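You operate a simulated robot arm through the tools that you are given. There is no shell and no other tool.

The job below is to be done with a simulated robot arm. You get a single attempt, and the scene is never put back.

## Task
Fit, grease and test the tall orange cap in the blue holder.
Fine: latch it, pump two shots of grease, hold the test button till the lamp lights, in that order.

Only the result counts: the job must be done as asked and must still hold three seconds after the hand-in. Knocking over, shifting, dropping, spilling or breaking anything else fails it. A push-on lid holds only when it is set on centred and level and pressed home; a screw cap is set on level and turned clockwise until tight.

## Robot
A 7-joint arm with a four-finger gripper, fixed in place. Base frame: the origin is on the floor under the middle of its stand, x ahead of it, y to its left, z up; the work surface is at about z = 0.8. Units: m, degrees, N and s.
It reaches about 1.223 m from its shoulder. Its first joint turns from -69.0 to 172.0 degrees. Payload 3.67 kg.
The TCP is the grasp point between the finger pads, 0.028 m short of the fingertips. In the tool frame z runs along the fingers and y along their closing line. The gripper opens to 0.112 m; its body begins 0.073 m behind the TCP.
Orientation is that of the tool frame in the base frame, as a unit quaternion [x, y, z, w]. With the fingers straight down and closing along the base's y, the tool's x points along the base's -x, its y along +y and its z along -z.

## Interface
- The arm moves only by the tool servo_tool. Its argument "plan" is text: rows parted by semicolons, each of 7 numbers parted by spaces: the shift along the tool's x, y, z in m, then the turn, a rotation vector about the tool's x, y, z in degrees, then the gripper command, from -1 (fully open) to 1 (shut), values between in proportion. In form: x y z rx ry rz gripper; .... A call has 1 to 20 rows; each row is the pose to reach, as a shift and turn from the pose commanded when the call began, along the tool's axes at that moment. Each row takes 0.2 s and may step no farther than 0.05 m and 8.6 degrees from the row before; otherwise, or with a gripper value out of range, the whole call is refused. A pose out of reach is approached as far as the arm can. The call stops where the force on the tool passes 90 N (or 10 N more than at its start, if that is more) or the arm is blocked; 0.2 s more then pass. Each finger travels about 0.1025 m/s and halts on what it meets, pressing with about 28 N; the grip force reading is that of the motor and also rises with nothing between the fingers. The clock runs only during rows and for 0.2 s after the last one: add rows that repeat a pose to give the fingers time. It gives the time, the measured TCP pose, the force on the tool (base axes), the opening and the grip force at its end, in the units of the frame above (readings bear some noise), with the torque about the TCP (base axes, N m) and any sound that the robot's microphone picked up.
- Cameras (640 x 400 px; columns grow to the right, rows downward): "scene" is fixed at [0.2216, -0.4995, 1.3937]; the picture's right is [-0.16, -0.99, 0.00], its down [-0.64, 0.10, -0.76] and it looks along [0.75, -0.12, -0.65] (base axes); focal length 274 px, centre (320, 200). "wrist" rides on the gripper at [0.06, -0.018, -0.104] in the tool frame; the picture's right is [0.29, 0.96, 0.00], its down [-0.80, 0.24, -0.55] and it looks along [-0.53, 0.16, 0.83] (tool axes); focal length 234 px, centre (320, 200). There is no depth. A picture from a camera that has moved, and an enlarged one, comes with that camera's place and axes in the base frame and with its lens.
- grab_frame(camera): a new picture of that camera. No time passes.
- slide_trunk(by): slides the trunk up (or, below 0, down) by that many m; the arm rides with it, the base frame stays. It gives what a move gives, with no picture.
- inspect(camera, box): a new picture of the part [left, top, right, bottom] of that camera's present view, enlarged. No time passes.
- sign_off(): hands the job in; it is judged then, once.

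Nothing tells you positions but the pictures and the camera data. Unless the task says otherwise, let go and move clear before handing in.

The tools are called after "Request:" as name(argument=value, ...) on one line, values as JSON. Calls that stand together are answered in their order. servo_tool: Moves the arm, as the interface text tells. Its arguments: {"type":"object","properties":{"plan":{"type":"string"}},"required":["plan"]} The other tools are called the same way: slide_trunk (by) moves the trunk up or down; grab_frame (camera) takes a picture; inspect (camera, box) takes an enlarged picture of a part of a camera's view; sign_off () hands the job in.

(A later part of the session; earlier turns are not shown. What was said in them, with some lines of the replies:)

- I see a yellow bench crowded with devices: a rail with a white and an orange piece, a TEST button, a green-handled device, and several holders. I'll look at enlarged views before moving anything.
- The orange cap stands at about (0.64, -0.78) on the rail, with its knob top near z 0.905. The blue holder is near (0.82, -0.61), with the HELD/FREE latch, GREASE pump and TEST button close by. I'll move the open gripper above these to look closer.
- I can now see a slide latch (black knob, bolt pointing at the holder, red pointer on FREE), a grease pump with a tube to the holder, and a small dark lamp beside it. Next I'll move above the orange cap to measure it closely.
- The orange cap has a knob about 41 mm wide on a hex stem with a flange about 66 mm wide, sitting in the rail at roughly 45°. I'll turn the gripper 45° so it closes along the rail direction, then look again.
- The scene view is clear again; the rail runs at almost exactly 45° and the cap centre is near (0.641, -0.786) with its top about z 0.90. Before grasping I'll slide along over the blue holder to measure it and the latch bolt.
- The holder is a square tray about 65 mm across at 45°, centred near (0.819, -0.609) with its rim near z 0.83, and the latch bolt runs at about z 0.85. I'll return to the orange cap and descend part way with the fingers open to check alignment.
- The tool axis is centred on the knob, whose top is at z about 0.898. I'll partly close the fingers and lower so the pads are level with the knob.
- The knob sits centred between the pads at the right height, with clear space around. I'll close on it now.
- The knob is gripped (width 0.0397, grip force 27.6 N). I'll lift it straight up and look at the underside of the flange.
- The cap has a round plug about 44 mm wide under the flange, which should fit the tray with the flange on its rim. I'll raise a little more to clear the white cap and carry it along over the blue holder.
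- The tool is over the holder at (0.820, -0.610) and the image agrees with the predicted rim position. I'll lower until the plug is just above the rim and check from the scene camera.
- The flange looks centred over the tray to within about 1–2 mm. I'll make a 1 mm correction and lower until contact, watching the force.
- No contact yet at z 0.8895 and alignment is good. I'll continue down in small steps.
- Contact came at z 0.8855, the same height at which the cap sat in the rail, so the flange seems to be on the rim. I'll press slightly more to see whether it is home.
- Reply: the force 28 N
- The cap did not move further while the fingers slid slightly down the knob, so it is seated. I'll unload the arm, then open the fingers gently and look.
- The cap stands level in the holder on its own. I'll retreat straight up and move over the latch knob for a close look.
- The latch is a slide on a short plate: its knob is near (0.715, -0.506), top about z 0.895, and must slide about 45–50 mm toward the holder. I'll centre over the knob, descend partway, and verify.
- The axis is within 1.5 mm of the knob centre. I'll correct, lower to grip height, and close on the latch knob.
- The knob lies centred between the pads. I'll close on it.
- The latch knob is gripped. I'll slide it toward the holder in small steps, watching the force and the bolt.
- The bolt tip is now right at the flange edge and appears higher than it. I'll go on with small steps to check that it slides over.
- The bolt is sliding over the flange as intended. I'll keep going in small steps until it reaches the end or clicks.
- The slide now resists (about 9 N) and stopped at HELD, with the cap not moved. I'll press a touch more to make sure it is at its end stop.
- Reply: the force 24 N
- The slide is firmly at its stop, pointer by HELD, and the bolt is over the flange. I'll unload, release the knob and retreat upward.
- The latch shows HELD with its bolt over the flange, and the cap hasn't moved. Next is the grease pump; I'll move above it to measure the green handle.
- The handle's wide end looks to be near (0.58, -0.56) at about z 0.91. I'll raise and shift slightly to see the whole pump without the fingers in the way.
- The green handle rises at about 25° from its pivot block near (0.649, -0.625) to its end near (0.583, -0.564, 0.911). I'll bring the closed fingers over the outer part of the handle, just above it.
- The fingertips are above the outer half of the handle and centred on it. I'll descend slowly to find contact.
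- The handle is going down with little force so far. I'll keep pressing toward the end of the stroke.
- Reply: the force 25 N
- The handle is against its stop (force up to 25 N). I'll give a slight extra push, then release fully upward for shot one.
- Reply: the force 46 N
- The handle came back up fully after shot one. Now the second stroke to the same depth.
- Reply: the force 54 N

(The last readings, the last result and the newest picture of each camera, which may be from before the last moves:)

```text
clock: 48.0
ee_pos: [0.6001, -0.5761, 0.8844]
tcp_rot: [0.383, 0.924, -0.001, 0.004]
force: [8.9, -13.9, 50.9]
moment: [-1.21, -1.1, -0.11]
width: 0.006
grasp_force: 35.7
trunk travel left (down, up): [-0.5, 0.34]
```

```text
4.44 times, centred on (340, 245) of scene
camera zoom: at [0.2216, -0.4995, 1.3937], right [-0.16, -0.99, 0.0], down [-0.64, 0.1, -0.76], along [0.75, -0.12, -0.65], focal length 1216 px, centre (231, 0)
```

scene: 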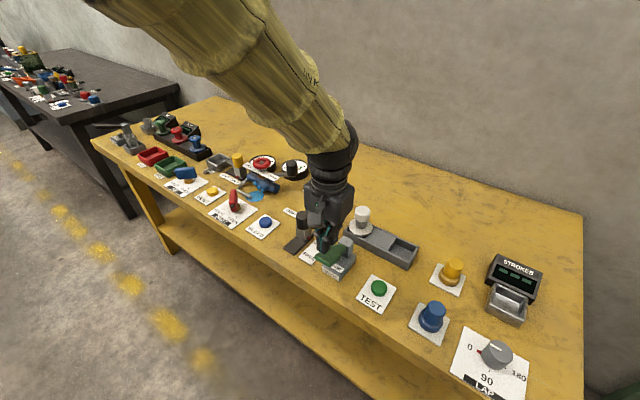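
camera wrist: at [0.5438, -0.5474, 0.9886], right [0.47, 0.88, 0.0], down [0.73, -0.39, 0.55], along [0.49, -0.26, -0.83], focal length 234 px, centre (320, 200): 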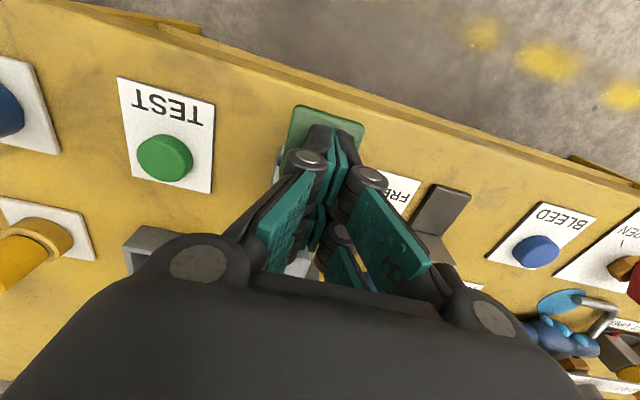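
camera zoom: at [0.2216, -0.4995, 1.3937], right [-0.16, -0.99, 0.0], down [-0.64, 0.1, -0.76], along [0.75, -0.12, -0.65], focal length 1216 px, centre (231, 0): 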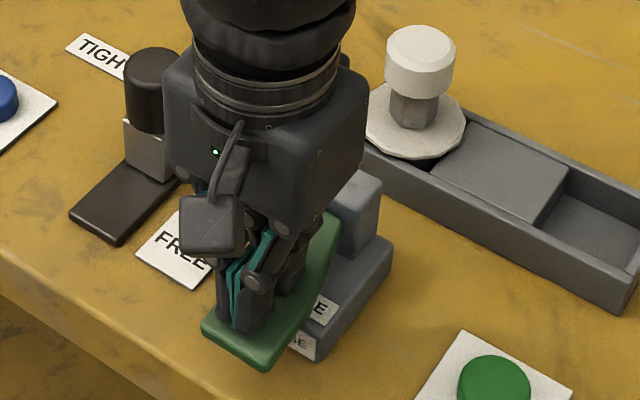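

The second stroke reached the stop too (51 N). I'll release it fully and rise clear.

Request:
servo_tool(plan="0 0 -0.01 0 0 0 1; 0 0 -0.025 0 0 0 1; 0 0 -0.04 0 0 0 1; 0 0 -0.055 0 0 0 1; 0 0 -0.07 0 0 0 1; 0 0 -0.09 0 0 0 1; 0 0 -0.12 0 0 0 1; 0 0 -0.14 0 0 0 1; 0 0 -0.14 0 0 0 1")

Request:
grab_frame(camera="wrist")

Request:
inspect(camera="scene", box=[290, 180, 400, 300])

```text
clock: 50.0
ee_pos: [0.6001, -0.5787, 1.0185]
tcp_rot: [0.383, 0.924, 0.001, 0.0]
force: [0.0, 0.0, 0.1]
moment: [0.0, -0.01, 0.0]
width: 0.0
grasp_force: 35.7
trunk travel left (down, up): [-0.5, 0.34]
```

```text
taken
camera wrist: at [0.5454, -0.5501, 1.1211], right [0.47, 0.88, 0.0], down [0.73, -0.4, 0.55], along [0.49, -0.26, -0.83], focal length 234 px, centre (320, 200)
```

wrist: 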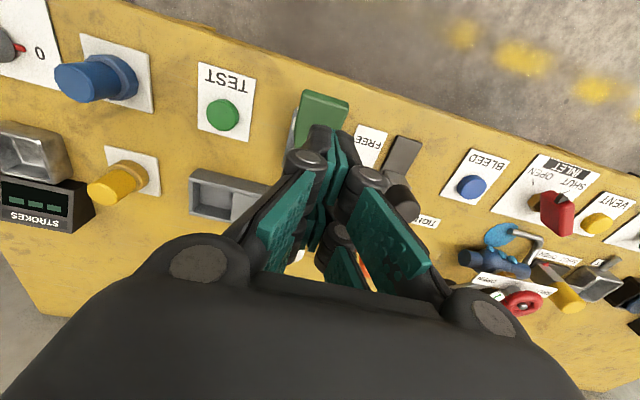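

```text
3.33 times, centred on (345, 240) of scene
camera zoom: at [0.2216, -0.4995, 1.3937], right [-0.16, -0.99, 0.0], down [-0.64, 0.1, -0.76], along [0.75, -0.12, -0.65], focal length 912 px, centre (237, 67)
```

zoom: 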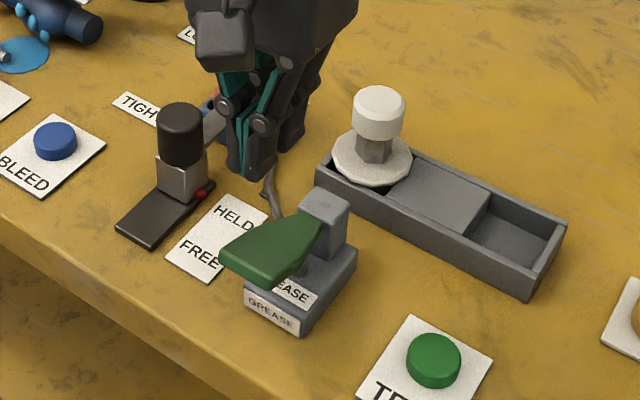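

Both shots are done and the handle is back up. The TEST button is at about (0.553, -0.691) with its top near z 0.825; I'll move the closed fingers above it.

Request:
servo_tool(plan="-0.011 -0.028 0 0 0 0 1; -0.022 -0.056 0 0 0 0 1; -0.033 -0.084 0 0 0 0 1; -0.0446 -0.1124 0 0 0 0 1; -0.0446 -0.1124 0.04 0 0 0 1; -0.0446 -0.1124 0.08 0 0 0 1; -0.0446 -0.1124 0.1 0 0 0 1; -0.0446 -0.1124 0.1 0 0 0 1")

Request:
grab_frame(camera="wrist")

Request:
grab_frame(camera="scene")

Request:
inspect(camera="scene", box=[320, 190, 420, 310])

```text
clock: 51.8
ee_pos: [0.5526, -0.6887, 0.9186]
tcp_rot: [0.382, 0.924, 0.0, 0.001]
force: [0.8, 0.2, 0.2]
moment: [-0.01, 0.02, -0.04]
width: 0.0
grasp_force: 35.6
trunk travel left (down, up): [-0.5, 0.34]
```

```text
taken
camera wrist: at [0.4965, -0.6598, 1.021], right [0.47, 0.88, 0.0], down [0.73, -0.4, 0.55], along [0.49, -0.26, -0.83], focal length 234 px, centre (320, 200)
```

wrist: 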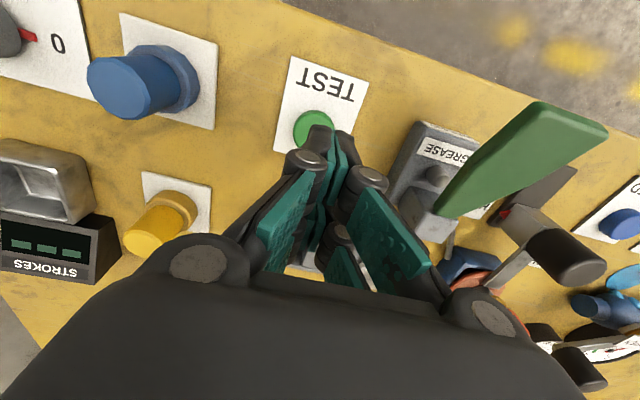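

```text
taken
```

scene: 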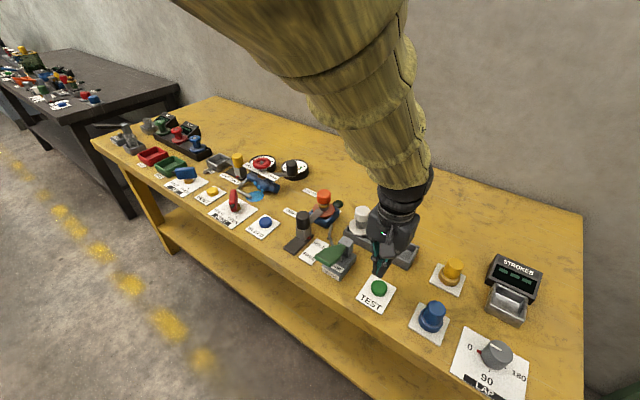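

```text
3.33 times, centred on (370, 250) of scene
camera zoom: at [0.2216, -0.4995, 1.3937], right [-0.16, -0.99, 0.0], down [-0.64, 0.1, -0.76], along [0.75, -0.12, -0.65], focal length 912 px, centre (153, 33)
```

zoom: 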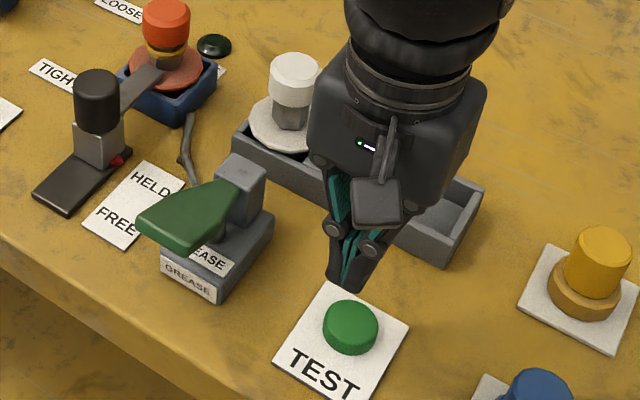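

A yellow grease band now shows on the cap's stem, and the lamp is visible from here. Let me look at it closer before pressing TEST.

Request:
inspect(camera="scene", box=[300, 180, 350, 230])

Request:
inspect(camera="wrist", box=[260, 80, 380, 200])

```text
8.00 times, centred on (325, 205) of scene
camera zoom: at [0.2216, -0.4995, 1.3937], right [-0.16, -0.99, 0.0], down [-0.64, 0.1, -0.76], along [0.75, -0.12, -0.65], focal length 2188 px, centre (280, 160)
```

zoom: 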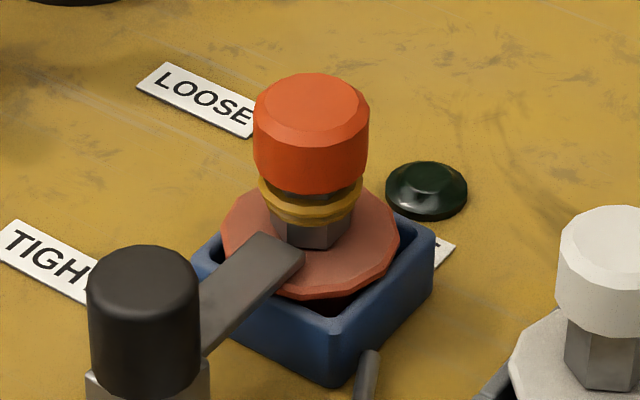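

```text
3.33 times, centred on (320, 140) of wrist
camera zoom: at [0.4965, -0.6598, 1.021], right [0.47, 0.88, 0.0], down [0.73, -0.4, 0.55], along [0.49, -0.26, -0.83], focal length 781 px, centre (320, 400)
```

zoom: 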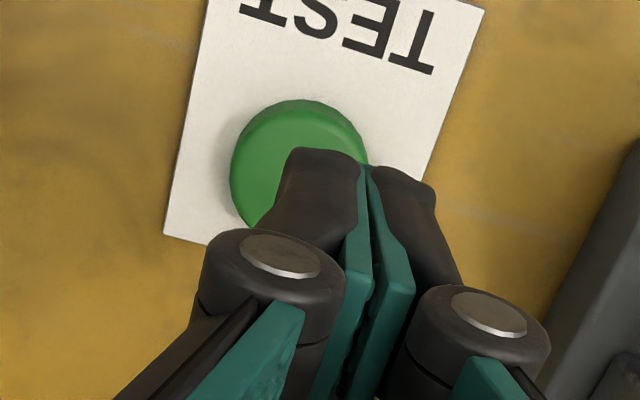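

Two grease rings show on the stem, matching two shots. I'll shift 5.5 mm onto the button's centre and lower to just above it.

Request:
servo_tool(plan="0 -0.0055 0 0 0 0 1; 0 -0.0055 0.02 0 0 0 1; 0 -0.0055 0.04 0 0 0 1; 0 -0.0055 0.055 0 0 0 1; 0 -0.0055 0.055 0 0 0 1")

Request:
inspect(camera="scene", box=[340, 230, 420, 310])

Request:
inspect(camera="wrist", box=[260, 80, 380, 200])

```text
clock: 53.0
ee_pos: [0.5474, -0.6922, 0.8651]
tcp_rot: [0.383, 0.924, 0.001, 0.001]
force: [-0.5, 0.1, 0.5]
moment: [-0.02, 0.0, -0.03]
width: 0.0
grasp_force: 35.2
trunk travel left (down, up): [-0.5, 0.34]
```

```text
5.00 times, centred on (380, 270) of scene
camera zoom: at [0.2216, -0.4995, 1.3937], right [-0.16, -0.99, 0.0], down [-0.64, 0.1, -0.76], along [0.75, -0.12, -0.65], focal length 1368 px, centre (20, -150)
```

zoom: 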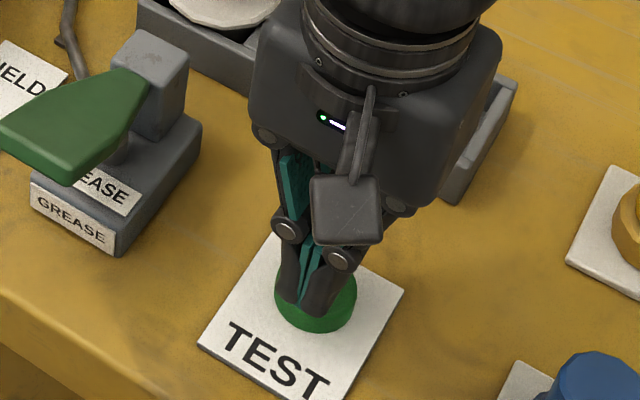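

```text
3.33 times, centred on (320, 140) of wrist
camera zoom: at [0.4926, -0.6643, 0.9665], right [0.47, 0.88, 0.0], down [0.73, -0.39, 0.55], along [0.49, -0.26, -0.83], focal length 781 px, centre (320, 400)
```

zoom: 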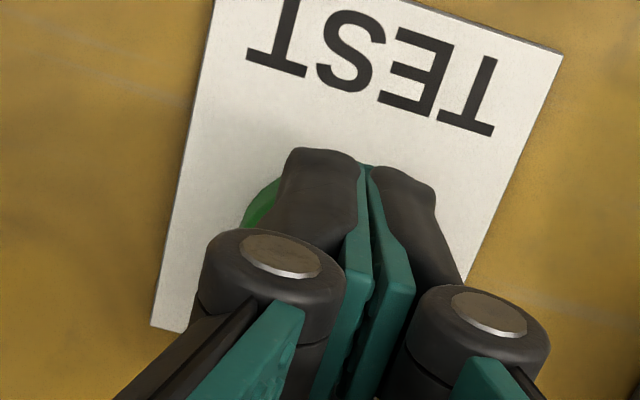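

The tips are just above the button's centre. I'll press down gradually and watch the force and the lamp.

Request:
servo_tool(plan="0 0 0.004 0 0 0 1; 0 0 0.008 0 0 0 1; 0 0 0.011 0 0 0 1; 0 0 0.011 0 0 0 1")

Request:
inspect(camera="scene", box=[300, 180, 420, 310])

```text
clock: 54.0
ee_pos: [0.5474, -0.6917, 0.8544]
tcp_rot: [0.382, 0.924, 0.0, 0.0]
force: [0.3, 0.1, -0.4]
moment: [0.01, -0.01, -0.02]
width: 0.0
grasp_force: 36.3
trunk travel left (down, up): [-0.5, 0.34]
```

```text
3.08 times, centred on (360, 245) of scene
camera zoom: at [0.2216, -0.4995, 1.3937], right [-0.16, -0.99, 0.0], down [-0.64, 0.1, -0.76], along [0.75, -0.12, -0.65], focal length 842 px, centre (197, 62)
```

zoom: 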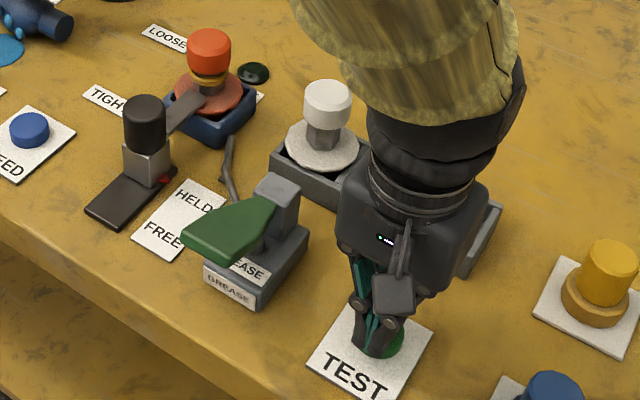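

Request:
servo_tool(plan="0 0 0.002 0 0 0 1; 0 0 0.004 0 0 0 1; 0 0 0.004 0 0 0 1")

Request:
inspect(camera="scene", box=[300, 180, 420, 310])

```text
clock: 54.8
ee_pos: [0.5487, -0.6916, 0.8486]
tcp_rot: [0.382, 0.924, 0.0, -0.001]
force: [-0.1, -0.1, -0.7]
moment: [0.0, 0.08, -0.01]
width: 0.0
grasp_force: 36.1
trunk travel left (down, up): [-0.5, 0.34]
```

```text
3.08 times, centred on (360, 245) of scene
camera zoom: at [0.2216, -0.4995, 1.3937], right [-0.16, -0.99, 0.0], down [-0.64, 0.1, -0.76], along [0.75, -0.12, -0.65], focal length 842 px, centre (197, 62)
```

zoom: 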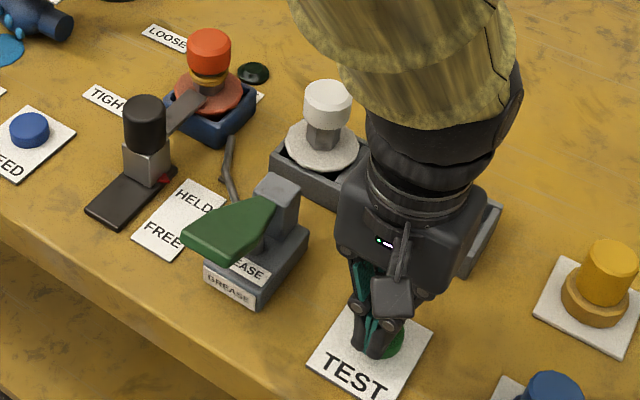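

Request:
servo_tool(plan="0 0 0.002 0 0 0 1; 0 0 0.004 0 0 0 1; 0 0 0.004 0 0 0 1; 0 0 0.004 0 0 0 1")

Request:
inspect(camera="scene", box=[300, 180, 420, 310])

Request:
grab_frame(camera="wrist")

```text
clock: 55.8
ee_pos: [0.548, -0.6929, 0.8455]
tcp_rot: [0.382, 0.924, 0.0, 0.0]
force: [0.9, 0.2, 0.1]
moment: [-0.03, 0.02, 0.06]
width: 0.0001
grasp_force: 35.5
trunk travel left (down, up): [-0.5, 0.34]
```

```text
3.08 times, centred on (360, 245) of scene
camera zoom: at [0.2216, -0.4995, 1.3937], right [-0.16, -0.99, 0.0], down [-0.64, 0.1, -0.76], along [0.75, -0.12, -0.65], focal length 842 px, centre (197, 62)
```

zoom: 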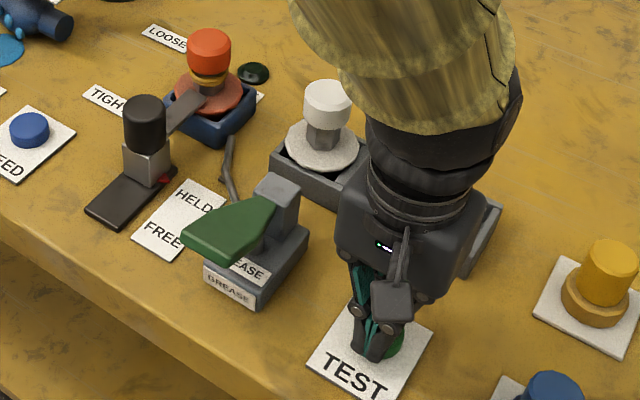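

```text
taken
camera wrist: at [0.4925, -0.6638, 0.9481], right [0.47, 0.88, 0.0], down [0.73, -0.4, 0.55], along [0.49, -0.26, -0.83], focal length 234 px, centre (320, 200)
```

wrist: 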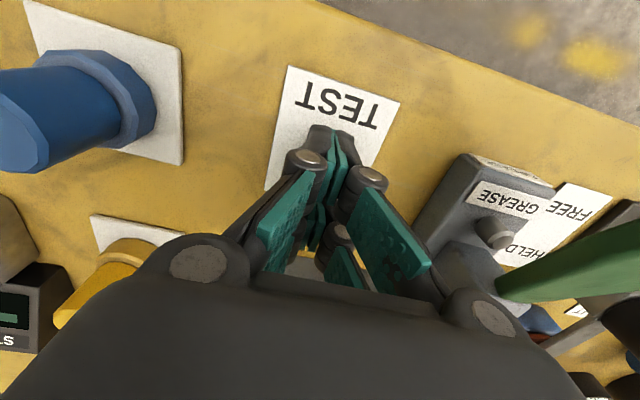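

Request:
servo_tool(plan="0 0 0.002 0 0 0 1; 0 0 0.003 0 0 0 1; 0 0 0.003 0 0 0 1; 0 0 0.003 0 0 0 1")

Request:
inspect(camera="scene", box=[300, 180, 420, 310])

Request:
inspect(camera="scene", box=[355, 260, 405, 310])

```text
clock: 56.8
ee_pos: [0.5477, -0.6921, 0.8416]
tcp_rot: [0.382, 0.924, 0.0, 0.0]
force: [-0.4, -0.3, 2.0]
moment: [-0.03, -0.01, 0.01]
width: 0.006
grasp_force: 35.7
trunk travel left (down, up): [-0.5, 0.34]
```

```text
3.08 times, centred on (360, 245) of scene
camera zoom: at [0.2216, -0.4995, 1.3937], right [-0.16, -0.99, 0.0], down [-0.64, 0.1, -0.76], along [0.75, -0.12, -0.65], focal length 842 px, centre (197, 62)
```

zoom: 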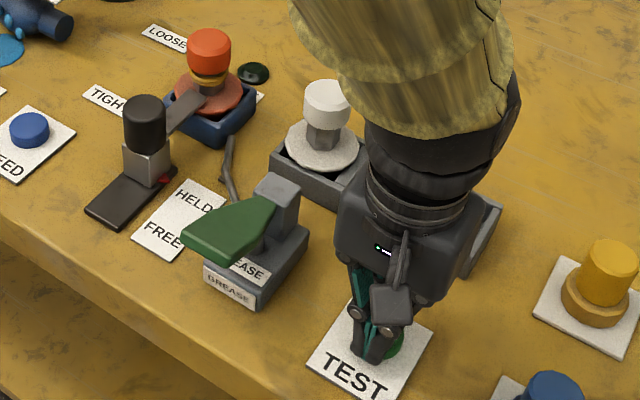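

```text
8.00 times, centred on (380, 285) of scene
camera zoom: at [0.2216, -0.4995, 1.3937], right [-0.16, -0.99, 0.0], down [-0.64, 0.1, -0.76], along [0.75, -0.12, -0.65], focal length 2188 px, centre (-160, -480)
```

zoom: 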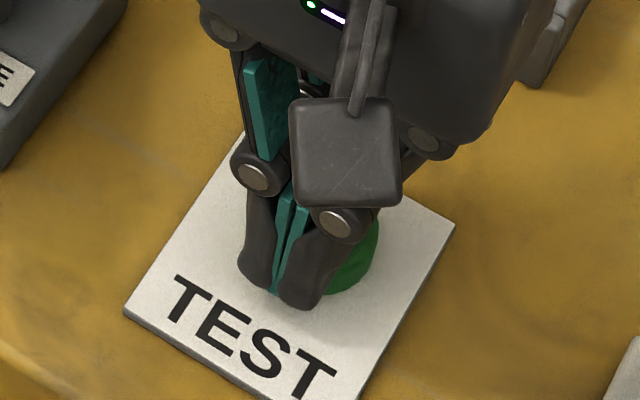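

Contact with the button has begun (2 N). I'll press further and hold, checking the lamp.

Request:
servo_tool(plan="0 0 0.002 0 0 0 1; 0 0 0.004 0 0 0 1; 0 0 0.004 0 0 0 1; 0 0 0.004 0 0 0 1; 0 0 0.004 0 0 0 1")

Request:
inspect(camera="scene", box=[300, 180, 420, 310])

```text
clock: 58.0
ee_pos: [0.5486, -0.6921, 0.8381]
tcp_rot: [0.383, 0.924, 0.0, 0.0]
force: [2.1, 0.1, 3.2]
moment: [-0.04, -0.04, 0.03]
width: 0.0059
grasp_force: 35.9
trunk travel left (down, up): [-0.5, 0.34]
heard: click
```

```text
3.08 times, centred on (360, 245) of scene
camera zoom: at [0.2216, -0.4995, 1.3937], right [-0.16, -0.99, 0.0], down [-0.64, 0.1, -0.76], along [0.75, -0.12, -0.65], focal length 842 px, centre (197, 62)
```

zoom: 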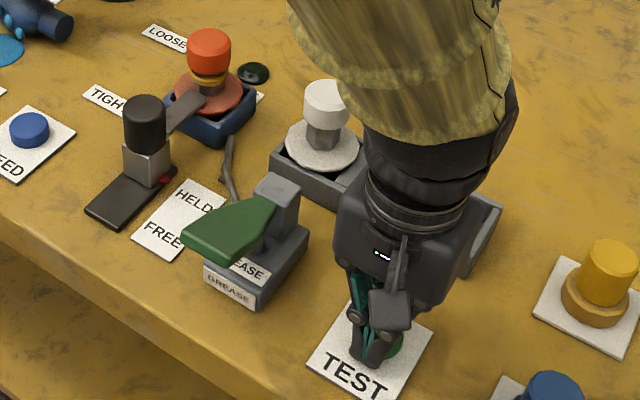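

A click: the button is down, and the lamp is not lit yet. I'll keep holding it.

Request:
servo_tool(plan="0 0 0.001 0 0 0 1; 0 0 0.001 0 0 0 1; 0 0 0.001 0 0 0 1; 0 0 0.001 0 0 0 1")

Request:
inspect(camera="scene", box=[300, 180, 360, 230])

```text
clock: 59.0
ee_pos: [0.5476, -0.6918, 0.837]
tcp_rot: [0.383, 0.924, 0.001, -0.001]
force: [1.6, -0.7, 3.5]
moment: [-0.06, -0.03, 0.0]
width: 0.006
grasp_force: 36.3
trunk travel left (down, up): [-0.5, 0.34]
```

```text
8.00 times, centred on (330, 205) of scene
camera zoom: at [0.2216, -0.4995, 1.3937], right [-0.16, -0.99, 0.0], down [-0.64, 0.1, -0.76], along [0.75, -0.12, -0.65], focal length 2188 px, centre (240, 160)
```

zoom: 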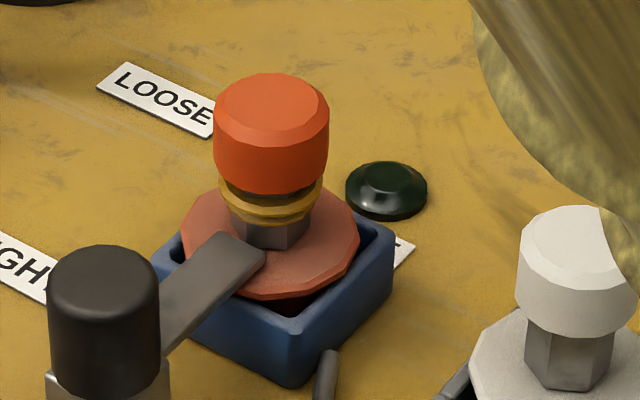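

Request:
servo_tool(plan="0 0 0 0 0 0 1; 0 0 0 0 0 0 1; 0 0 0 0 0 0 1; 0 0 0 0 0 0 1")

Request:
inspect(camera="scene", box=[300, 180, 360, 230])

```text
clock: 60.0
ee_pos: [0.5479, -0.6899, 0.8371]
tcp_rot: [0.382, 0.924, 0.0, 0.0]
force: [0.8, 0.2, 4.0]
moment: [-0.01, -0.01, -0.01]
width: 0.0059
grasp_force: 35.8
trunk travel left (down, up): [-0.5, 0.34]
```

```text
8.00 times, centred on (330, 205) of scene
camera zoom: at [0.2216, -0.4995, 1.3937], right [-0.16, -0.99, 0.0], down [-0.64, 0.1, -0.76], along [0.75, -0.12, -0.65], focal length 2188 px, centre (240, 160)
```

zoom: 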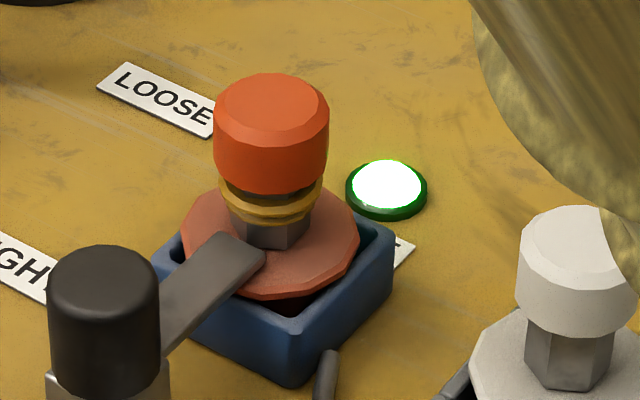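

The lamp has lit. I'll release the button by rising straight up and clear.

Request:
servo_tool(plan="0 0 -0.005 0 0 0 1; 0 0 -0.015 0 0 0 1; 0 0 -0.04 0 0 0 1; 0 0 -0.08 0 0 0 1; 0 0 -0.12 0 0 0 1; 0 0 -0.16 0 0 0 1; 0 0 -0.2 0 0 0 1; 0 0 -0.2 0 0 0 1")

Request:
grab_frame(camera="scene")

Request:
inspect(camera="scene", box=[290, 180, 400, 300])

Request:
grab_frame(camera="wrist")

```text
clock: 61.8
ee_pos: [0.5469, -0.6957, 1.0397]
tcp_rot: [0.383, 0.924, 0.001, -0.001]
force: [0.9, 0.0, 0.2]
moment: [0.05, -0.02, 0.0]
width: 0.0
grasp_force: 35.6
trunk travel left (down, up): [-0.5, 0.34]
```

```text
taken
```

scene: 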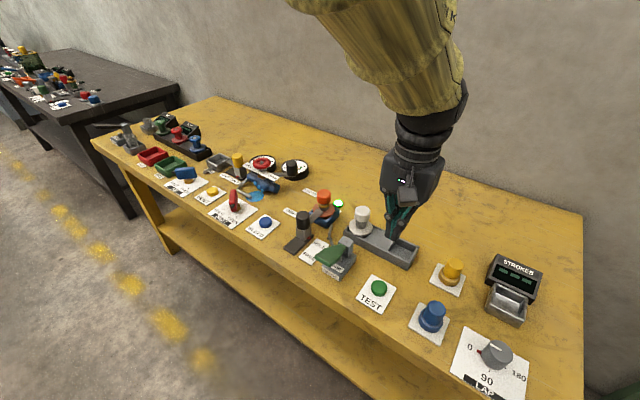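

```text
3.33 times, centred on (345, 240) of scene
camera zoom: at [0.2216, -0.4995, 1.3937], right [-0.16, -0.99, 0.0], down [-0.64, 0.1, -0.76], along [0.75, -0.12, -0.65], focal length 912 px, centre (237, 67)
```

zoom: 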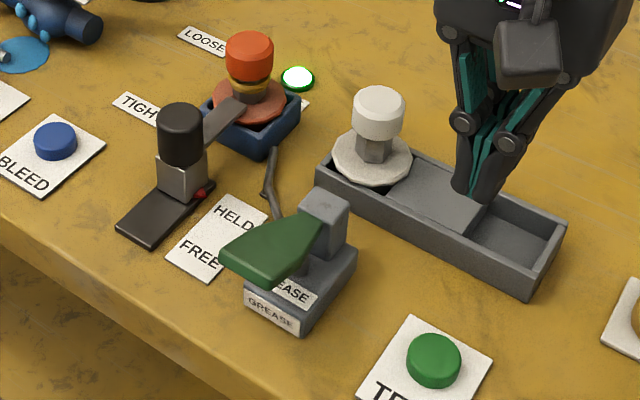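

```text
taken
camera wrist: at [0.4917, -0.667, 1.1418], right [0.47, 0.88, 0.0], down [0.73, -0.4, 0.55], along [0.49, -0.26, -0.83], focal length 234 px, centre (320, 200)
```

wrist: 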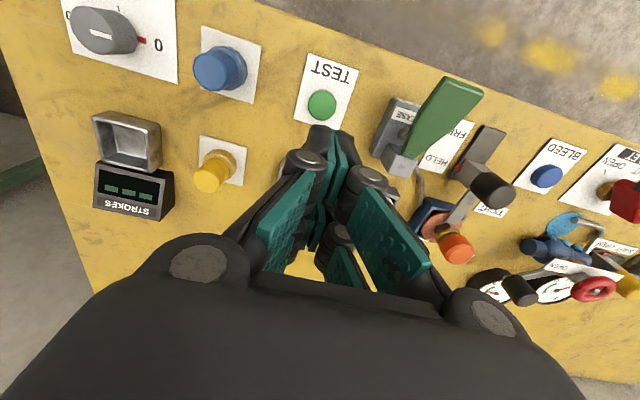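

The cap is in the blue holder with the latch at HELD, two grease rings show on its stem, and the lamp is lit. Everything else is where it was and the arm is clear, so I'm handing in.

Request:
sign_off()

```text
The job is handed in.
```

The tall orange cap is fitted, greased and tested in the blue holder, and I've handed the job in. I don't have the verdict.

- **Fit:** the cap stands level in the holder, with its flange on the rim.
- **Latch:** I slid it to its stop at HELD, and the bolt lies over the cap's flange.
- **Grease:** I pumped two full strokes, down to the stop and back up each time. Two grease rings show on the cap's stem.
- **Test:** I held the TEST button, which clicked, until the lamp lit about two seconds later. The lamp was still lit after I let go.

In the last pictures nothing else nearby had moved, and the arm was clear of the bench.
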